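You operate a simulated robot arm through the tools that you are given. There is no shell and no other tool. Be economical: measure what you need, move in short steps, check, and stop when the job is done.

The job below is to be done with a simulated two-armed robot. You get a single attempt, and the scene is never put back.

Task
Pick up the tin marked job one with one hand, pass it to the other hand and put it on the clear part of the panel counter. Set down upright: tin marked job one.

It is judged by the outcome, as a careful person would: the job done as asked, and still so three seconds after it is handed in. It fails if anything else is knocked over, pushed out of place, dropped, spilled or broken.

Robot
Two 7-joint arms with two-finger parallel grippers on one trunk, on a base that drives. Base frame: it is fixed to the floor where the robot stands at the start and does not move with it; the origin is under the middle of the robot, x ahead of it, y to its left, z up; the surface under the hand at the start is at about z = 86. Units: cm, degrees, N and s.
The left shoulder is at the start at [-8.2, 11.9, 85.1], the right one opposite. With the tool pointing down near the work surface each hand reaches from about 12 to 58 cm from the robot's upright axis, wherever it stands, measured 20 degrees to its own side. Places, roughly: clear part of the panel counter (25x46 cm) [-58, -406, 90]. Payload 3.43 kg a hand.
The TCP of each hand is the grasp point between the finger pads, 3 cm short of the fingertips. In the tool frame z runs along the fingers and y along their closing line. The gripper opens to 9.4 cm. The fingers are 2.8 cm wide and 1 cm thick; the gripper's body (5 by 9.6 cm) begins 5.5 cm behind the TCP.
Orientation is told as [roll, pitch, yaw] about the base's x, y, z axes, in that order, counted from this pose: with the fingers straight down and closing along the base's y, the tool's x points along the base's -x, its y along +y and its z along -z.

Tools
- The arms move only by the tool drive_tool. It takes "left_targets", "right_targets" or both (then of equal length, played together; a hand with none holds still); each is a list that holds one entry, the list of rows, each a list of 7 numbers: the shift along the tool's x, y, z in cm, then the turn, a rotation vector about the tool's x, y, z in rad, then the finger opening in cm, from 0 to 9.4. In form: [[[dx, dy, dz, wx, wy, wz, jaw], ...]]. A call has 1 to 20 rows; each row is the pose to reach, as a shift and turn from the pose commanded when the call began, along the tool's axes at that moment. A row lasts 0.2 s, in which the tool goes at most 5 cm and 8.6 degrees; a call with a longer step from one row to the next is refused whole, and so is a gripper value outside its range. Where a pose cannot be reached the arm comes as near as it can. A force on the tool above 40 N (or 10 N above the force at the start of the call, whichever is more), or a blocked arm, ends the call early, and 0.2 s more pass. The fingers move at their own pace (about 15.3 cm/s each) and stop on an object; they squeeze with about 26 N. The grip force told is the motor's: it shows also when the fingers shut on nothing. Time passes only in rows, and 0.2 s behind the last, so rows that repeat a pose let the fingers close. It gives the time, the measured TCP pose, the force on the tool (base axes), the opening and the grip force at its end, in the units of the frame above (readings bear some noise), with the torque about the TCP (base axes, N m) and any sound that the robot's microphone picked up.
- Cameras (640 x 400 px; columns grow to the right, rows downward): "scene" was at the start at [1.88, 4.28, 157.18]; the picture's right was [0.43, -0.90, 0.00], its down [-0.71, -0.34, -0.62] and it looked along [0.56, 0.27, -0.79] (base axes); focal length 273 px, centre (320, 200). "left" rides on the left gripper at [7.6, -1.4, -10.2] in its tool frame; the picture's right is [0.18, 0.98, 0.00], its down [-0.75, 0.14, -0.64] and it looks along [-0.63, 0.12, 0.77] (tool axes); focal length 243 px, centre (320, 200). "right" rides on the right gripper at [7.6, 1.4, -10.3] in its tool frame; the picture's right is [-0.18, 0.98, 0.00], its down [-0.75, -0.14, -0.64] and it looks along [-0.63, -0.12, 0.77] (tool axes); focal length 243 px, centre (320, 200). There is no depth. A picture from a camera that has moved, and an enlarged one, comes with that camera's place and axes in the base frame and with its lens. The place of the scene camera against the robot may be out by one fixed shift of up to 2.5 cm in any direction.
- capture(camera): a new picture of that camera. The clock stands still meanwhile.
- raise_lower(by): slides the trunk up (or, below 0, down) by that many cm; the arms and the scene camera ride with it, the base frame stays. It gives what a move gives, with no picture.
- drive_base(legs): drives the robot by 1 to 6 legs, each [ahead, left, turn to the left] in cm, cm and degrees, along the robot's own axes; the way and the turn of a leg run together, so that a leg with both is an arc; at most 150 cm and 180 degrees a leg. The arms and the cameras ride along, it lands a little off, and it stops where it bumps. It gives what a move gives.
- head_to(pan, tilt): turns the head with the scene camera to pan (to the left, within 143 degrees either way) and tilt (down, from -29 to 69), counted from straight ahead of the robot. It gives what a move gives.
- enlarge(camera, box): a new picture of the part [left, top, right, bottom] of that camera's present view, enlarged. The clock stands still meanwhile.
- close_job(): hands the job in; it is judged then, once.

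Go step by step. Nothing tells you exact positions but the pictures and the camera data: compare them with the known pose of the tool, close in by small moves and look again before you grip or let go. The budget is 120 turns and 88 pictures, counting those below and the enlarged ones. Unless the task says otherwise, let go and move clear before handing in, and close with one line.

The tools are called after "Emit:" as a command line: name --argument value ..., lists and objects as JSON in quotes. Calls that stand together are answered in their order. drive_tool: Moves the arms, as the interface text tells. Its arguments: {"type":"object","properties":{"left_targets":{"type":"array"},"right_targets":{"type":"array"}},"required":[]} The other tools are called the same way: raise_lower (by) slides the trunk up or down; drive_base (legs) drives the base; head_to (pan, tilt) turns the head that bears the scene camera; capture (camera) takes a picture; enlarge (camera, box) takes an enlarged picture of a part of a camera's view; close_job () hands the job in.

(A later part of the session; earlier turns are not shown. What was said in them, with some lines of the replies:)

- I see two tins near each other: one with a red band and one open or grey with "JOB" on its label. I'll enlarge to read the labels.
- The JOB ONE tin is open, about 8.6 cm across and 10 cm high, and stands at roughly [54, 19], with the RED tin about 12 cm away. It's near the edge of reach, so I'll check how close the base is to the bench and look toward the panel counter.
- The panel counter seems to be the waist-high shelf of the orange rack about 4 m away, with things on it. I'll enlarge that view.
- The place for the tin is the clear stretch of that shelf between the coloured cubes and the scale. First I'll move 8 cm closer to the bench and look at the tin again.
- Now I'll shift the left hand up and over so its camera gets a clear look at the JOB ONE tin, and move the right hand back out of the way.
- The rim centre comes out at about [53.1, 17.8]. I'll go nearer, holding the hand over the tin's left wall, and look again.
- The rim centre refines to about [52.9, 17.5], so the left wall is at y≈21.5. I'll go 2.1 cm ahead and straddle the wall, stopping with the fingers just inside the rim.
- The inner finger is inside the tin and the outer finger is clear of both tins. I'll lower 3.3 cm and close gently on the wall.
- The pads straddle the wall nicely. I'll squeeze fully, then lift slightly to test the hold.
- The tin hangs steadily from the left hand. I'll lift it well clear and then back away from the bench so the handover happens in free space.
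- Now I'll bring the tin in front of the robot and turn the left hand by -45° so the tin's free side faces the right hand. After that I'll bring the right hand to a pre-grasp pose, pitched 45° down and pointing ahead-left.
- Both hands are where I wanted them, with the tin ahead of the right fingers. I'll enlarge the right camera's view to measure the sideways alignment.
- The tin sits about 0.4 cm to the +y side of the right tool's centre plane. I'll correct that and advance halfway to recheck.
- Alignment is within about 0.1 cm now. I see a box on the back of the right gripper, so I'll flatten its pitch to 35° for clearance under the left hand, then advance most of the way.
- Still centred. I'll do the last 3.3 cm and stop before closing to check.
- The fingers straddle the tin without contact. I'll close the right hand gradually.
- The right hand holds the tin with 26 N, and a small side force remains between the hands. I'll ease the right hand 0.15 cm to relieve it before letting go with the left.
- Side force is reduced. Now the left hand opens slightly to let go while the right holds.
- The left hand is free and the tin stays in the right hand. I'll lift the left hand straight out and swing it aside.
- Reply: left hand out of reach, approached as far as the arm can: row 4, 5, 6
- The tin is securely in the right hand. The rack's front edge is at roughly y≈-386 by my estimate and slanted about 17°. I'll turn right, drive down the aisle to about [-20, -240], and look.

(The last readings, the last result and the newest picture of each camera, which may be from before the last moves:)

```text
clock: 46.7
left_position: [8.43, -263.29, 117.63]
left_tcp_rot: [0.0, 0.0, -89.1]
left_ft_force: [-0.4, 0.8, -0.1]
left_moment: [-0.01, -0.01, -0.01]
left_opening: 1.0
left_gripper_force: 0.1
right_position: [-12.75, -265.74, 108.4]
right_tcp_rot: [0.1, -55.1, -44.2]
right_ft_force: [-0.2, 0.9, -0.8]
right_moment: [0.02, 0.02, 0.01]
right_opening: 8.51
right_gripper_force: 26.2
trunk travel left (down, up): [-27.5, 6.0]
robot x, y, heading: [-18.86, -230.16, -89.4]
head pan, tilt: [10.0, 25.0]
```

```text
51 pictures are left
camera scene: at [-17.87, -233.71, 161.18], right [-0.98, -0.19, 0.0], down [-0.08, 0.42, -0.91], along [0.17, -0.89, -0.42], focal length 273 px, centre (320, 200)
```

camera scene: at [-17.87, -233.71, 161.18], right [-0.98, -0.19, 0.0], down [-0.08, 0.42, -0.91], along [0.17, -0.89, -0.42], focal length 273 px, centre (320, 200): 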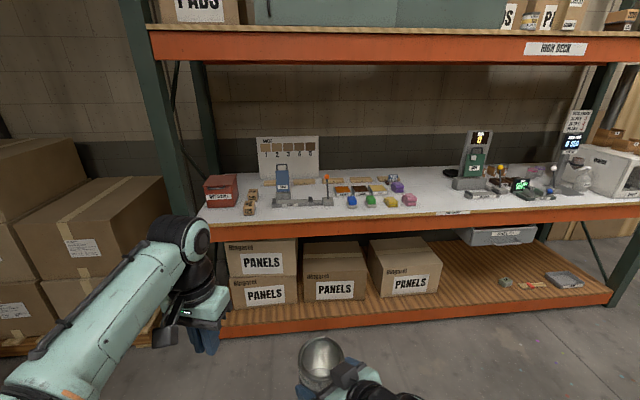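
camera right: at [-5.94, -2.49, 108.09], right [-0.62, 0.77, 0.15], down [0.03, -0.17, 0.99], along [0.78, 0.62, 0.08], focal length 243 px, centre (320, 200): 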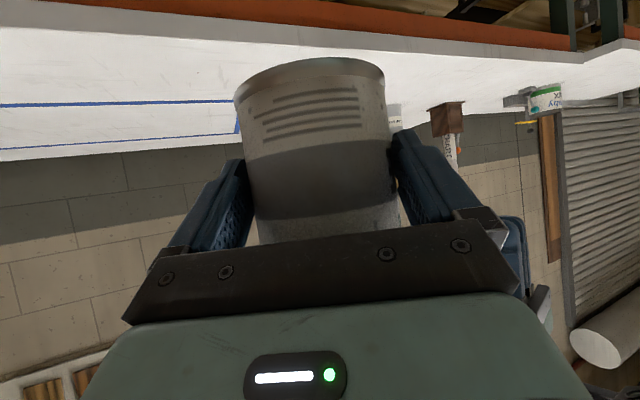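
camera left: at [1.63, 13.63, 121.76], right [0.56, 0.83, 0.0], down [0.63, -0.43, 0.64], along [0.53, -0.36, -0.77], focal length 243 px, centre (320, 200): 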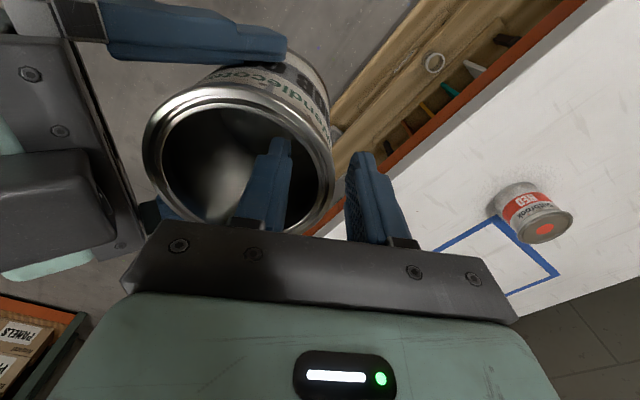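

The clear stretch lies between the pink cube and the tall scale; the front edge there is at about y≈-377. I'll turn the right hand to point nearly straight ahead, keeping the tin upright, so it can go in between without crossing over the scale.

Emit:
drive_tool --right_targets '[[[0.7, -1.6, -1, 0.1, 0, 0.07, 0], [1.4, -3.3, -2, 0.2, 0, 0.14, 0], [2, -5, -3, 0.3, 0, 0.21, 0], [2.7, -6.6, -3.9, 0.4, 0, 0.28, 0], [3.4, -8.2, -4.9, 0.5, 0, 0.345, 0], [4.07, -9.87, -5.85, 0.574, 0, 0.4, 0], [4.07, -9.87, -5.85, 0.574, 0, 0.4, 0]]]'

Emit:
capture --camera "right"

Emit:
head_to --pan -15 --tilt 45

Emit:
capture --camera "scene"

```text
clock: 48.3
left_position: [8.36, -263.22, 117.56]
left_tcp_rot: [-0.1, 0.0, -89.1]
left_ft_force: [0.1, -0.2, 0.8]
left_moment: [0.02, -0.05, 0.0]
left_opening: 1.0
left_gripper_force: 0.0
right_position: [-24.8, -267.96, 108.23]
right_tcp_rot: [-0.1, -55.0, -84.3]
right_ft_force: [0.4, 0.7, 0.0]
right_moment: [0.01, 0.01, 0.0]
right_opening: 8.49
right_gripper_force: 25.6
trunk travel left (down, up): [-27.5, 6.0]
robot x, y, heading: [-19.19, -230.44, -89.1]
head pan, tilt: [10.0, 25.0]
```

```text
50 pictures are left
camera right: at [-24.54, -255.24, 108.01], right [0.99, -0.01, 0.15], down [-0.15, 0.08, 0.99], along [-0.02, -1.0, 0.08], focal length 243 px, centre (320, 200)
```

right: 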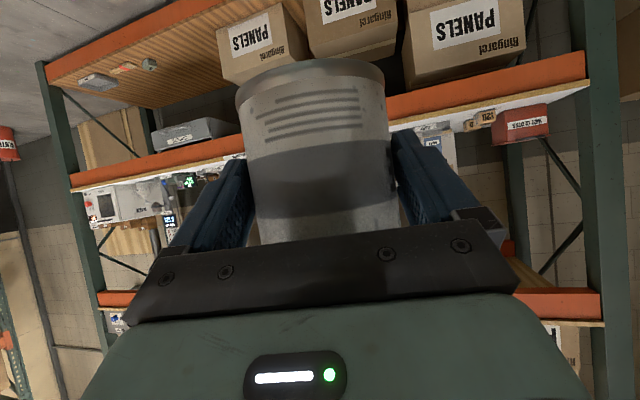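

```text
clock: 49.2
left_position: [8.33, -263.29, 117.55]
left_tcp_rot: [0.0, -0.1, -89.2]
left_ft_force: [-0.4, -0.9, 1.0]
left_moment: [0.0, 0.01, -0.01]
left_opening: 1.0
left_gripper_force: 0.0
right_position: [-24.79, -267.98, 108.18]
right_tcp_rot: [-0.2, -55.1, -84.1]
right_ft_force: [-0.5, 0.0, 0.0]
right_moment: [0.05, 0.0, 0.0]
right_opening: 8.51
right_gripper_force: 26.5
trunk travel left (down, up): [-27.5, 6.0]
robot x, y, heading: [-19.16, -230.51, -89.2]
head pan, tilt: [-15.0, 45.0]
```

```text
49 pictures are left
camera scene: at [-21.59, -232.55, 158.14], right [-0.97, 0.24, 0.0], down [0.17, 0.69, -0.71], along [-0.17, -0.69, -0.71], focal length 273 px, centre (320, 200)
```

scene: 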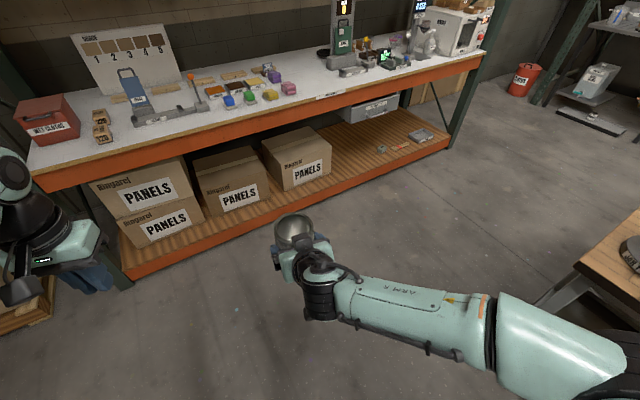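

All clear to approach. I'll drive to a standoff about 30 cm short of the placing position, facing the rack squarely.

Emit:
drive_base --legs '[[65, -15, 0], [0, 0, 16.2], [17, -48, 0]]'

Emit:
head_to --pan 0 --tilt 45

Emit:
capture --camera "scene"

```text
clock: 58.2
left_position: [-38.66, -350.41, 117.55]
left_tcp_rot: [0.0, 0.0, -73.1]
left_ft_force: [-0.1, 0.2, 0.7]
left_moment: [0.03, 0.02, -0.01]
left_opening: 0.98
left_gripper_force: 0.1
right_position: [-69.28, -363.95, 108.29]
right_tcp_rot: [-0.1, -55.1, -67.9]
right_ft_force: [0.1, 0.3, -0.6]
right_moment: [-0.01, -0.03, 0.0]
right_opening: 8.47
right_gripper_force: 26.0
trunk travel left (down, up): [-27.5, 6.0]
robot x, y, heading: [-74.41, -326.13, -73.0]
head pan, tilt: [-15.0, 45.0]
```

```text
clock: 58.9
left_position: [-38.65, -350.36, 117.53]
left_tcp_rot: [0.0, 0.0, -73.0]
left_ft_force: [0.5, -0.6, -0.3]
left_moment: [-0.02, -0.01, 0.0]
left_opening: 0.99
left_gripper_force: 0.1
right_position: [-69.26, -364.01, 108.35]
right_tcp_rot: [-0.1, -54.9, -68.0]
right_ft_force: [1.0, 0.3, 1.0]
right_moment: [0.02, -0.02, -0.04]
right_opening: 8.47
right_gripper_force: 26.1
trunk travel left (down, up): [-27.5, 6.0]
robot x, y, heading: [-74.39, -325.94, -73.0]
head pan, tilt: [0.0, 45.0]
```

```text
48 pictures are left
camera scene: at [-73.75, -328.66, 158.13], right [-0.96, -0.29, 0.0], down [-0.21, 0.68, -0.71], along [0.21, -0.68, -0.71], focal length 273 px, centre (320, 200)
```

scene: 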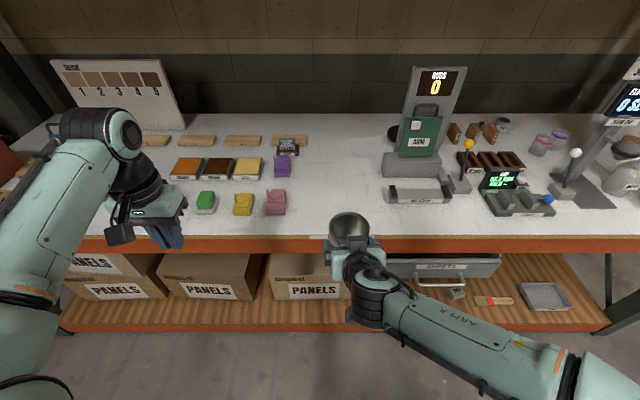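

The clear spot lies between the pink block and the scale, just ahead of the tin. The left hand could hit the tall stand on the left of the shelf, so I'll pull it back close to the body before going in.

Emit:
drive_tool --left_targets '[[[3, 0, 0, 0, 0, 0, 1], [6, 0, 0, 0, 0, 0, 1], [9, 0, 0, 0, 0, 0, 1], [12, 0, 0, 0, 0, 0, 1], [15, 0, 0, 0, 0, 0, 1], [17, 0, 0, 0, 0, 0, 1], [17, 0, 0, 0, 0, 0, 1]]]'

Emit:
capture --camera "scene"

```text
clock: 60.5
left_position: [-43.77, -333.97, 117.34]
left_tcp_rot: [-0.1, 0.0, -73.0]
left_ft_force: [-0.6, 0.1, 0.4]
left_moment: [-0.03, 0.03, -0.02]
left_opening: 0.98
left_gripper_force: 0.1
right_position: [-69.28, -364.05, 108.32]
right_tcp_rot: [-0.1, -55.0, -68.0]
right_ft_force: [-0.7, 0.8, 0.6]
right_moment: [0.0, 0.02, -0.01]
right_opening: 8.47
right_gripper_force: 26.0
trunk travel left (down, up): [-27.5, 6.0]
robot x, y, heading: [-74.08, -325.96, -72.9]
head pan, tilt: [0.0, 45.0]
```

```text
47 pictures are left
camera scene: at [-73.74, -328.69, 158.13], right [-0.96, -0.29, 0.0], down [-0.21, 0.68, -0.71], along [0.21, -0.68, -0.71], focal length 273 px, centre (320, 200)
```

scene: 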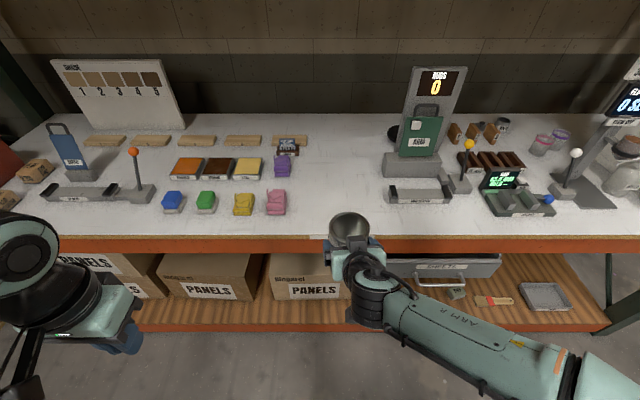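

Clear now. I'll drive in 24 cm and look again.

Emit:
drive_base --legs '[[24, 0, 0]]'

Emit:
capture --camera "scene"

Emit:
capture --camera "right"

```text
clock: 62.3
left_position: [-36.64, -357.4, 117.49]
left_tcp_rot: [0.1, 0.0, -73.0]
left_ft_force: [-0.3, -0.1, -0.5]
left_moment: [0.0, 0.02, -0.05]
left_opening: 1.0
left_gripper_force: 0.1
right_position: [-62.08, -387.39, 108.38]
right_tcp_rot: [-0.1, -55.0, -68.1]
right_ft_force: [0.3, -0.3, 1.0]
right_moment: [0.01, 0.01, 0.02]
right_opening: 8.45
right_gripper_force: 25.5
trunk travel left (down, up): [-27.5, 6.0]
robot x, y, heading: [-67.04, -349.65, -73.2]
head pan, tilt: [0.0, 45.0]
```

```text
46 pictures are left
camera scene: at [-66.6, -352.01, 158.13], right [-0.96, -0.29, 0.0], down [-0.21, 0.68, -0.71], along [0.21, -0.68, -0.71], focal length 273 px, centre (320, 200)
```

scene: 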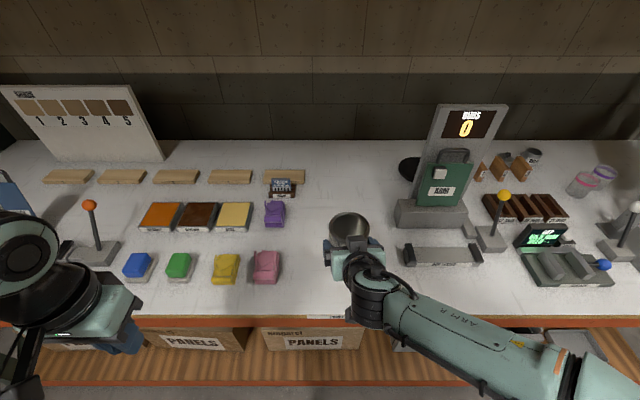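

```text
45 pictures are left
camera right: at [-65.51, -375.15, 108.0], right [0.95, 0.27, 0.15], down [-0.17, 0.03, 0.99], along [0.26, -0.96, 0.08], focal length 243 px, centre (320, 200)
```

right: 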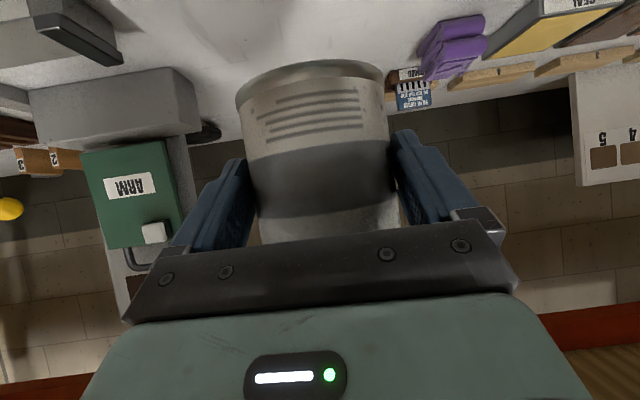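

The tin is laterally centred in the gap, roughly 17 cm to each neighbour. I'll drive 5 cm further, extend the arm, and lower partway.

Emit:
drive_base --legs '[[5, 0, 0]]'

Emit:
drive_tool --right_targets '[[[-0.85, -0.13, 1.22, 0, 0, 0, 0], [-1.7, -0.26, 2.45, 0, 0, 0, 0], [-2.55, -0.39, 3.67, 0, 0, 0, 0], [-1.32, -0.39, 4.53, 0, 0, 0, 0], [-0.09, -0.39, 5.38, 0, 0, 0, 0], [1.14, -0.39, 6.24, 0, 0, 0, 0], [2.37, -0.39, 7.1, 0, 0, 0, 0], [3.6, -0.39, 7.95, 0, 0, 0, 0], [4.83, -0.39, 8.8, 0, 0, 0, 0], [4.83, -0.39, 8.8, 0, 0, 0, 0]]]'

Emit:
capture --camera "scene"

Emit:
capture --camera "right"

```text
clock: 63.4
left_position: [-35.68, -361.04, 117.41]
left_tcp_rot: [0.1, 0.2, -73.0]
left_ft_force: [0.7, 0.6, -0.7]
left_moment: [0.0, 0.02, -0.02]
left_opening: 1.0
left_gripper_force: 0.0
right_position: [-61.09, -390.79, 108.11]
right_tcp_rot: [-0.2, -54.8, -68.2]
right_ft_force: [0.4, 0.6, -0.4]
right_moment: [0.01, 0.02, -0.03]
right_opening: 8.46
right_gripper_force: 25.8
trunk travel left (down, up): [-27.5, 6.0]
robot x, y, heading: [-66.45, -352.69, -72.8]
head pan, tilt: [0.0, 45.0]
stopped in leg 1: the robot was blocked; the commanded pose is now the measured one
```

```text
clock: 65.5
left_position: [-35.68, -360.76, 117.31]
left_tcp_rot: [0.1, 0.1, -73.1]
left_ft_force: [-0.8, 0.0, 0.4]
left_moment: [0.01, 0.02, 0.0]
left_opening: 0.98
left_gripper_force: 0.0
right_position: [-59.99, -394.93, 99.05]
right_tcp_rot: [0.0, -54.9, -68.0]
right_ft_force: [-0.5, 0.5, -0.9]
right_moment: [0.01, -0.01, -0.03]
right_opening: 8.5
right_gripper_force: 25.6
trunk travel left (down, up): [-27.5, 6.0]
robot x, y, heading: [-65.87, -352.58, -73.1]
head pan, tilt: [0.0, 45.0]
```

```text
44 pictures are left
camera scene: at [-65.59, -355.29, 158.13], right [-0.96, -0.29, 0.0], down [-0.21, 0.68, -0.71], along [0.21, -0.68, -0.71], focal length 273 px, centre (320, 200)
```

scene: 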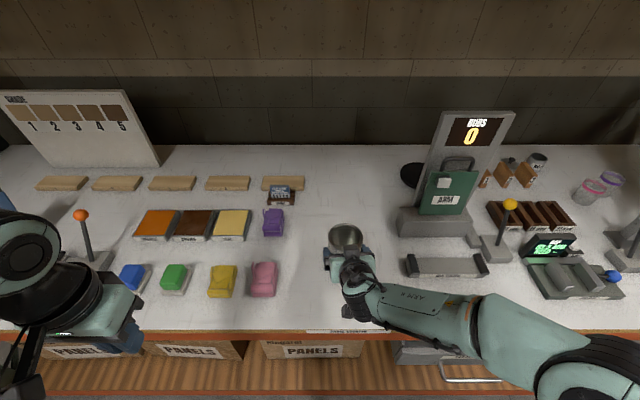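

```text
43 pictures are left
camera right: at [-63.32, -382.8, 98.81], right [0.95, 0.27, 0.15], down [-0.16, 0.03, 0.99], along [0.26, -0.96, 0.08], focal length 243 px, centre (320, 200)
```

right: 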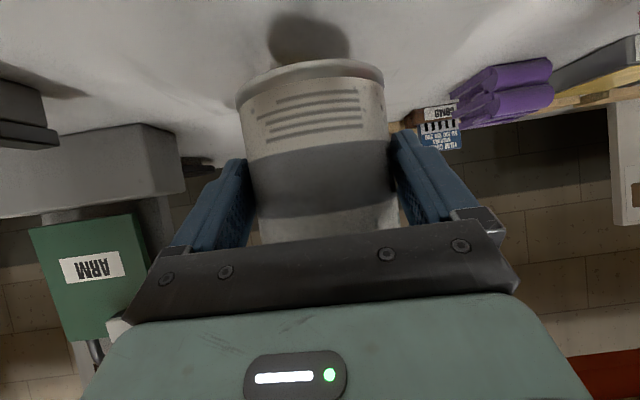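

The base touched the lower shelf lightly and stopped, and the tin is about 17 cm in from the edge and a few cm above the surface. I'll lower it slowly and watch the force.

Emit:
drive_tool --right_targets '[[[0.41, 0, 0.285, 0, 0, 0, 0], [0.82, 0, 0.57, 0, 0, 0, 0], [1.23, 0, 0.855, 0, 0, 0, 0], [1.64, 0, 1.14, 0, 0, 0, 0], [1.97, 0, 1.37, 0, 0, 0, 0], [1.97, 0, 1.37, 0, 0, 0, 0]]]'

Emit:
capture --camera "right"

Emit:
enlarge --camera "scene" --box '[260, 190, 420, 290]'

```text
clock: 67.0
left_position: [-35.62, -360.72, 117.39]
left_tcp_rot: [0.2, 0.1, -73.1]
left_ft_force: [-0.4, 1.8, -0.3]
left_moment: [-0.02, 0.01, 0.01]
left_opening: 1.0
left_gripper_force: 0.1
right_position: [-59.93, -394.94, 96.76]
right_tcp_rot: [-0.1, -55.0, -68.1]
right_ft_force: [-0.8, 0.1, -0.2]
right_moment: [0.01, 0.02, -0.04]
right_opening: 8.47
right_gripper_force: 25.9
trunk travel left (down, up): [-27.5, 6.0]
robot x, y, heading: [-65.98, -352.75, -73.3]
head pan, tilt: [0.0, 45.0]
```

```text
42 pictures are left
camera right: at [-63.29, -382.77, 96.53], right [0.95, 0.27, 0.15], down [-0.16, 0.03, 0.99], along [0.26, -0.96, 0.08], focal length 243 px, centre (320, 200)
```

right: 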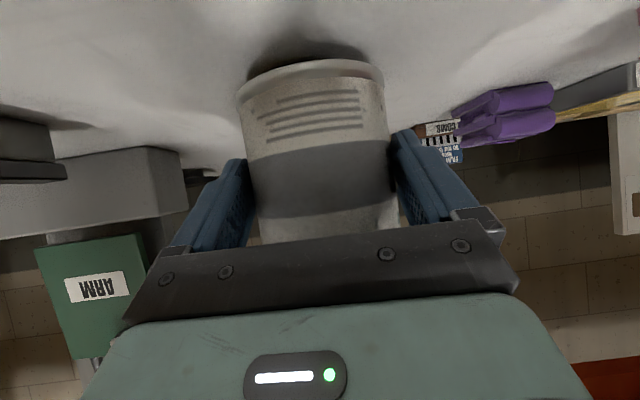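

```text
4.00 times, centred on (340, 240) of scene
camera zoom: at [-65.59, -355.3, 158.13], right [-0.96, -0.29, 0.0], down [-0.21, 0.68, -0.71], along [0.21, -0.68, -0.71], focal length 1093 px, centre (240, 40)
```

zoom: 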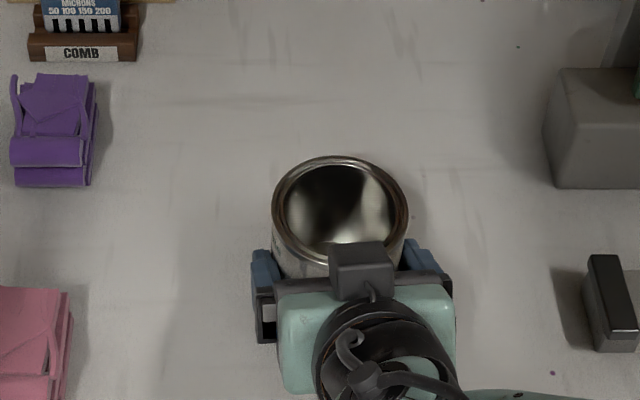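

Still about 1–1.5 cm above the surface. I'll keep lowering in small steps.

Emit:
drive_tool --right_targets '[[[0.16, 0, 0.115, 0, 0, 0, 0], [0.33, 0, 0.23, 0, 0, 0, 0], [0.49, 0, 0.34, 0, 0, 0, 0], [0.66, 0, 0.46, 0, 0, 0, 0], [0.66, 0, 0.46, 0, 0, 0, 0]]]'

Emit:
capture --camera "right"

```text
clock: 68.2
left_position: [-35.71, -360.88, 117.32]
left_tcp_rot: [0.1, 0.1, -73.1]
left_ft_force: [-0.5, -0.3, 0.4]
left_moment: [-0.03, 0.02, 0.01]
left_opening: 1.01
left_gripper_force: 0.1
right_position: [-59.98, -394.89, 95.88]
right_tcp_rot: [0.0, -54.8, -68.1]
right_ft_force: [0.3, 0.2, 0.0]
right_moment: [0.0, -0.04, 0.04]
right_opening: 8.47
right_gripper_force: 25.5
trunk travel left (down, up): [-27.5, 6.0]
robot x, y, heading: [-66.44, -352.81, -72.9]
head pan, tilt: [0.0, 45.0]
```

```text
40 pictures are left
camera right: at [-63.26, -382.72, 95.66], right [0.95, 0.27, 0.15], down [-0.16, 0.03, 0.99], along [0.26, -0.96, 0.08], focal length 243 px, centre (320, 200)
```

right: 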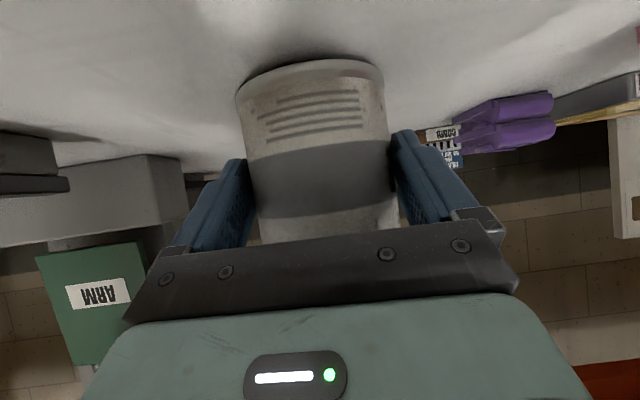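

Very close now, judging by the shadow. I'll continue in 0.15 cm steps.

Emit:
drive_tool --right_targets '[[[0.12, 0, 0.085, 0, 0, 0, 0], [0.24, 0, 0.17, 0, 0, 0, 0], [0.33, 0, 0.23, 0, 0, 0, 0], [0.33, 0, 0.23, 0, 0, 0, 0]]]'

Emit:
enlarge --camera "right" --box '[200, 20, 420, 157]'

```text
clock: 69.2
left_position: [-35.61, -360.87, 117.36]
left_tcp_rot: [0.1, 0.1, -73.2]
left_ft_force: [-0.6, -0.3, 0.0]
left_moment: [0.02, 0.01, -0.01]
left_opening: 1.02
left_gripper_force: 0.1
right_position: [-60.07, -394.96, 95.44]
right_tcp_rot: [-0.1, -54.9, -68.1]
right_ft_force: [0.1, -0.9, 0.3]
right_moment: [-0.05, -0.02, 0.01]
right_opening: 8.47
right_gripper_force: 25.7
trunk travel left (down, up): [-27.5, 6.0]
robot x, y, heading: [-66.5, -352.6, -73.1]
head pan, tilt: [0.0, 45.0]
```

```text
2.91 times, centred on (310, 88) of right
camera zoom: at [-63.3, -382.74, 95.29], right [0.95, 0.27, 0.15], down [-0.16, 0.03, 0.99], along [0.26, -0.96, 0.08], focal length 706 px, centre (349, 524)
```

zoom: 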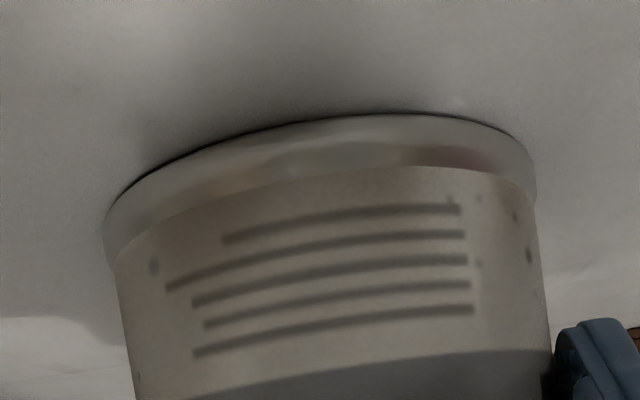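

A hairline gap remains. I'll lower a little more until the force shows contact.

Emit:
drive_tool --right_targets '[[[0.08, 0, 0.057, 0, 0, 0, 0], [0.16, 0, 0.115, 0, 0, 0, 0], [0.16, 0, 0.115, 0, 0, 0, 0]]]'

Emit:
enlarge --camera "right" --box '[200, 20, 420, 157]'

```text
clock: 70.0
left_position: [-35.71, -360.71, 117.48]
left_tcp_rot: [0.1, 0.2, -73.1]
left_ft_force: [0.2, 0.8, -0.2]
left_moment: [0.01, 0.01, -0.01]
left_opening: 1.02
left_gripper_force: 0.1
right_position: [-59.85, -395.04, 95.46]
right_tcp_rot: [-0.2, -55.0, -68.1]
right_ft_force: [-0.9, -0.8, 7.3]
right_moment: [-0.42, -0.19, -0.05]
right_opening: 8.46
right_gripper_force: 26.1
trunk travel left (down, up): [-27.5, 6.0]
robot x, y, heading: [-66.5, -352.8, -73.0]
head pan, tilt: [0.0, 45.0]
```

```text
2.91 times, centred on (310, 88) of right
camera zoom: at [-63.26, -382.73, 95.21], right [0.95, 0.27, 0.15], down [-0.17, 0.04, 0.99], along [0.26, -0.96, 0.08], focal length 706 px, centre (349, 524)
```

zoom: 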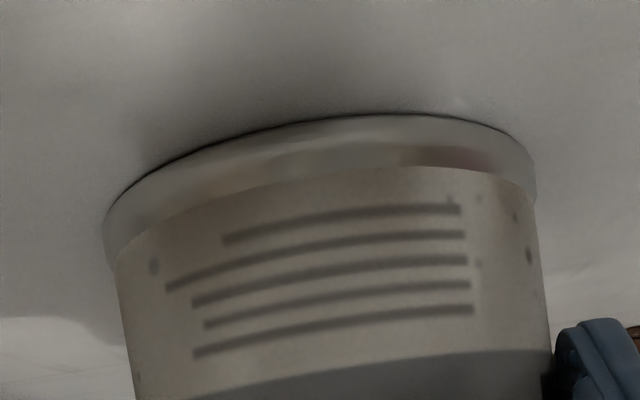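

Contact is made at about 7 N. Now I'll open the right hand gradually.

Emit:
drive_tool --right_targets '[[[0.08, 0, 0.057, 0, 0, 0, 8.4], [0.08, 0, 0.057, 0, 0, 0, 8.6], [0, 0, 0, 0, 0, 0, 8.8], [0, 0, 0, 0, 0, 0, 9.1], [0, 0, 0, 0, 0, 0, 9.4], [0, 0, 0, 0, 0, 0, 9.4]]]'

Emit:
capture --camera "right"

Emit:
enlarge --camera "scene" --box '[260, 190, 420, 290]'

```text
clock: 71.3
left_position: [-35.67, -360.81, 117.37]
left_tcp_rot: [0.1, 0.1, -73.1]
left_ft_force: [-0.4, 0.1, -0.1]
left_moment: [-0.03, -0.02, -0.02]
left_opening: 1.01
left_gripper_force: 0.1
right_position: [-59.9, -394.94, 95.41]
right_tcp_rot: [0.0, -55.0, -68.2]
right_ft_force: [0.1, 0.6, 0.2]
right_moment: [0.01, 0.01, 0.01]
right_opening: 9.38
right_gripper_force: 0.0
trunk travel left (down, up): [-27.5, 6.0]
robot x, y, heading: [-66.15, -352.57, -73.2]
head pan, tilt: [0.0, 45.0]
```

```text
37 pictures are left
camera right: at [-63.26, -382.72, 95.13], right [0.95, 0.27, 0.15], down [-0.16, 0.03, 0.99], along [0.26, -0.96, 0.08], focal length 243 px, centre (320, 200)
```

right: 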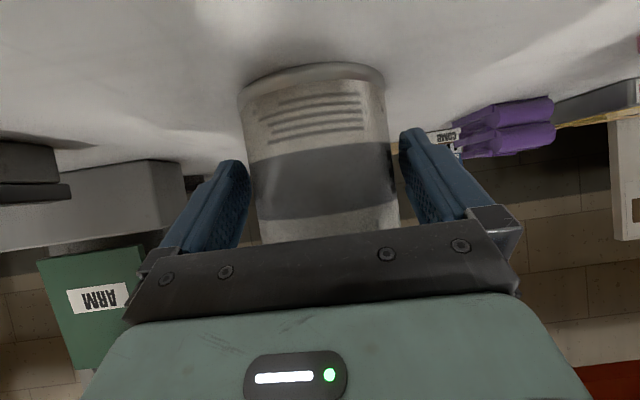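

```text
4.00 times, centred on (340, 240) of scene
camera zoom: at [-65.59, -355.3, 158.13], right [-0.96, -0.29, 0.0], down [-0.21, 0.68, -0.71], along [0.21, -0.68, -0.71], focal length 1093 px, centre (240, 40)
```

zoom: 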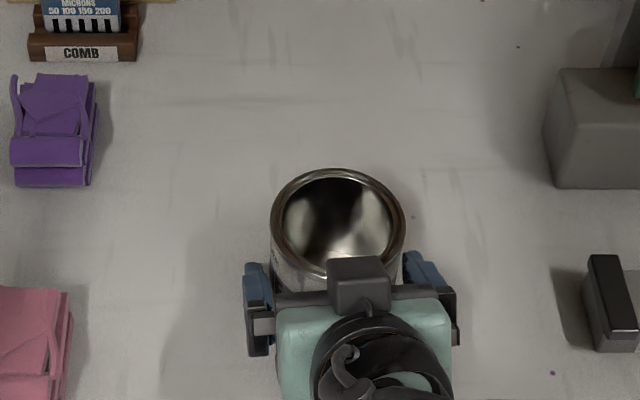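

The tin stands upright and free. I'll back the hand out along its fingers in small steps.

Emit:
drive_tool --right_targets '[[[0, 0.12, 0, 0, 0, 0, 9.4], [0, 0.12, -1, 0, 0, 0, 9.4], [0, 0.12, -2, 0, 0, 0, 9.4], [0, 0.12, -3.5, 0, 0, 0, 9.4], [0, 0.12, -5, 0, 0, 0, 9.4], [0, 0.12, -7, 0, 0, 0, 9.4], [0, 0.12, -9, 0, 0, 0, 9.4], [0, 0.12, -11, 0, 0, 0, 9.4], [0, 0.12, -13, 0, 0, 0, 9.4], [0, 0.12, -13, 0, 0, 0, 9.4]]]'

Emit:
capture --camera "scene"

Emit:
capture --camera "right"

```text
clock: 73.5
left_position: [-35.68, -360.85, 117.35]
left_tcp_rot: [0.2, 0.1, -73.0]
left_ft_force: [-0.2, 0.0, 0.4]
left_moment: [-0.01, -0.01, -0.02]
left_opening: 1.0
left_gripper_force: 0.0
right_position: [-63.66, -384.97, 102.95]
right_tcp_rot: [-0.1, -54.8, -68.1]
right_ft_force: [-0.1, -0.2, -0.1]
right_moment: [0.0, -0.01, -0.02]
right_opening: 9.39
right_gripper_force: 0.1
trunk travel left (down, up): [-27.5, 6.0]
robot x, y, heading: [-66.33, -352.61, -72.9]
head pan, tilt: [0.0, 45.0]
```

```text
35 pictures are left
camera scene: at [-65.57, -355.34, 158.13], right [-0.96, -0.29, 0.0], down [-0.21, 0.68, -0.71], along [0.21, -0.68, -0.71], focal length 273 px, centre (320, 200)
```

scene: 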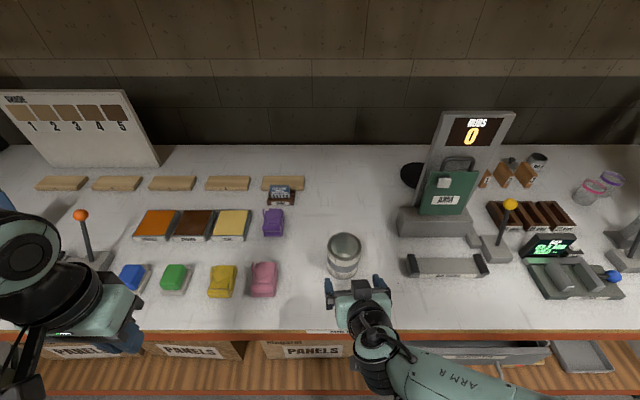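

```text
34 pictures are left
camera right: at [-67.02, -372.78, 102.74], right [0.95, 0.27, 0.15], down [-0.16, 0.03, 0.99], along [0.26, -0.96, 0.07], focal length 243 px, centre (320, 200)
```

right: 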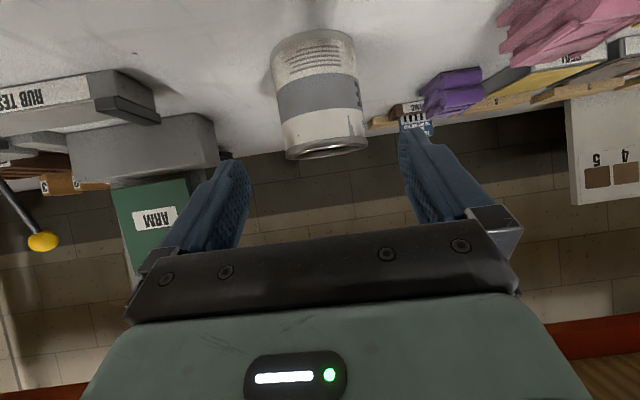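

The tin stands upright alone in the clear area and nothing else has moved. I'll back the robot off and take a last look.

Emit:
drive_base --legs '[[-25, 0, 0]]'

Emit:
capture --camera "scene"

```text
clock: 75.4
left_position: [-43.0, -337.1, 117.36]
left_tcp_rot: [0.1, 0.1, -73.3]
left_ft_force: [-0.4, -0.6, 0.4]
left_moment: [-0.05, 0.02, -0.02]
left_opening: 1.02
left_gripper_force: 0.0
right_position: [-71.06, -361.16, 102.9]
right_tcp_rot: [-0.1, -55.0, -68.4]
right_ft_force: [0.6, 0.3, 0.0]
right_moment: [0.0, 0.02, -0.01]
right_opening: 9.43
right_gripper_force: 0.2
trunk travel left (down, up): [-27.5, 6.0]
robot x, y, heading: [-73.49, -328.92, -73.5]
head pan, tilt: [0.0, 45.0]
```

```text
33 pictures are left
camera scene: at [-72.83, -331.43, 158.14], right [-0.96, -0.29, 0.0], down [-0.2, 0.68, -0.71], along [0.2, -0.68, -0.71], focal length 273 px, centre (320, 200)
```

scene: 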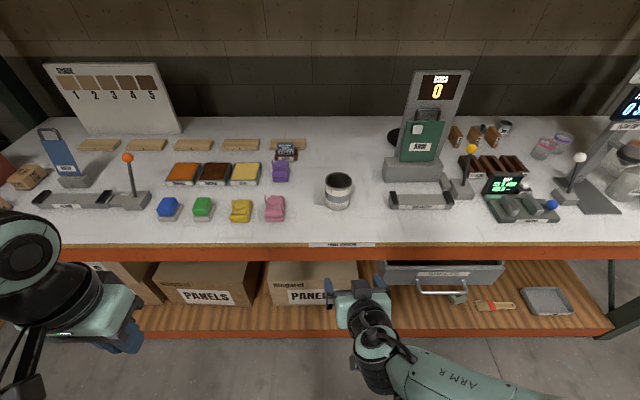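

The tin marked job one stands upright by itself in the clear stretch of the panel counter, everything around it is in place, and both hands are clear, so I'm handing the job in.

Emit:
close_job

```text
The job is handed in.
```

I picked up the tin marked job one with the left hand and passed it to the right hand in the air. It now stands upright in the clear stretch of the panel counter. On the last approach the base touched the rack's lower shelf and stopped. The final picture showed nothing knocked over or out of place.
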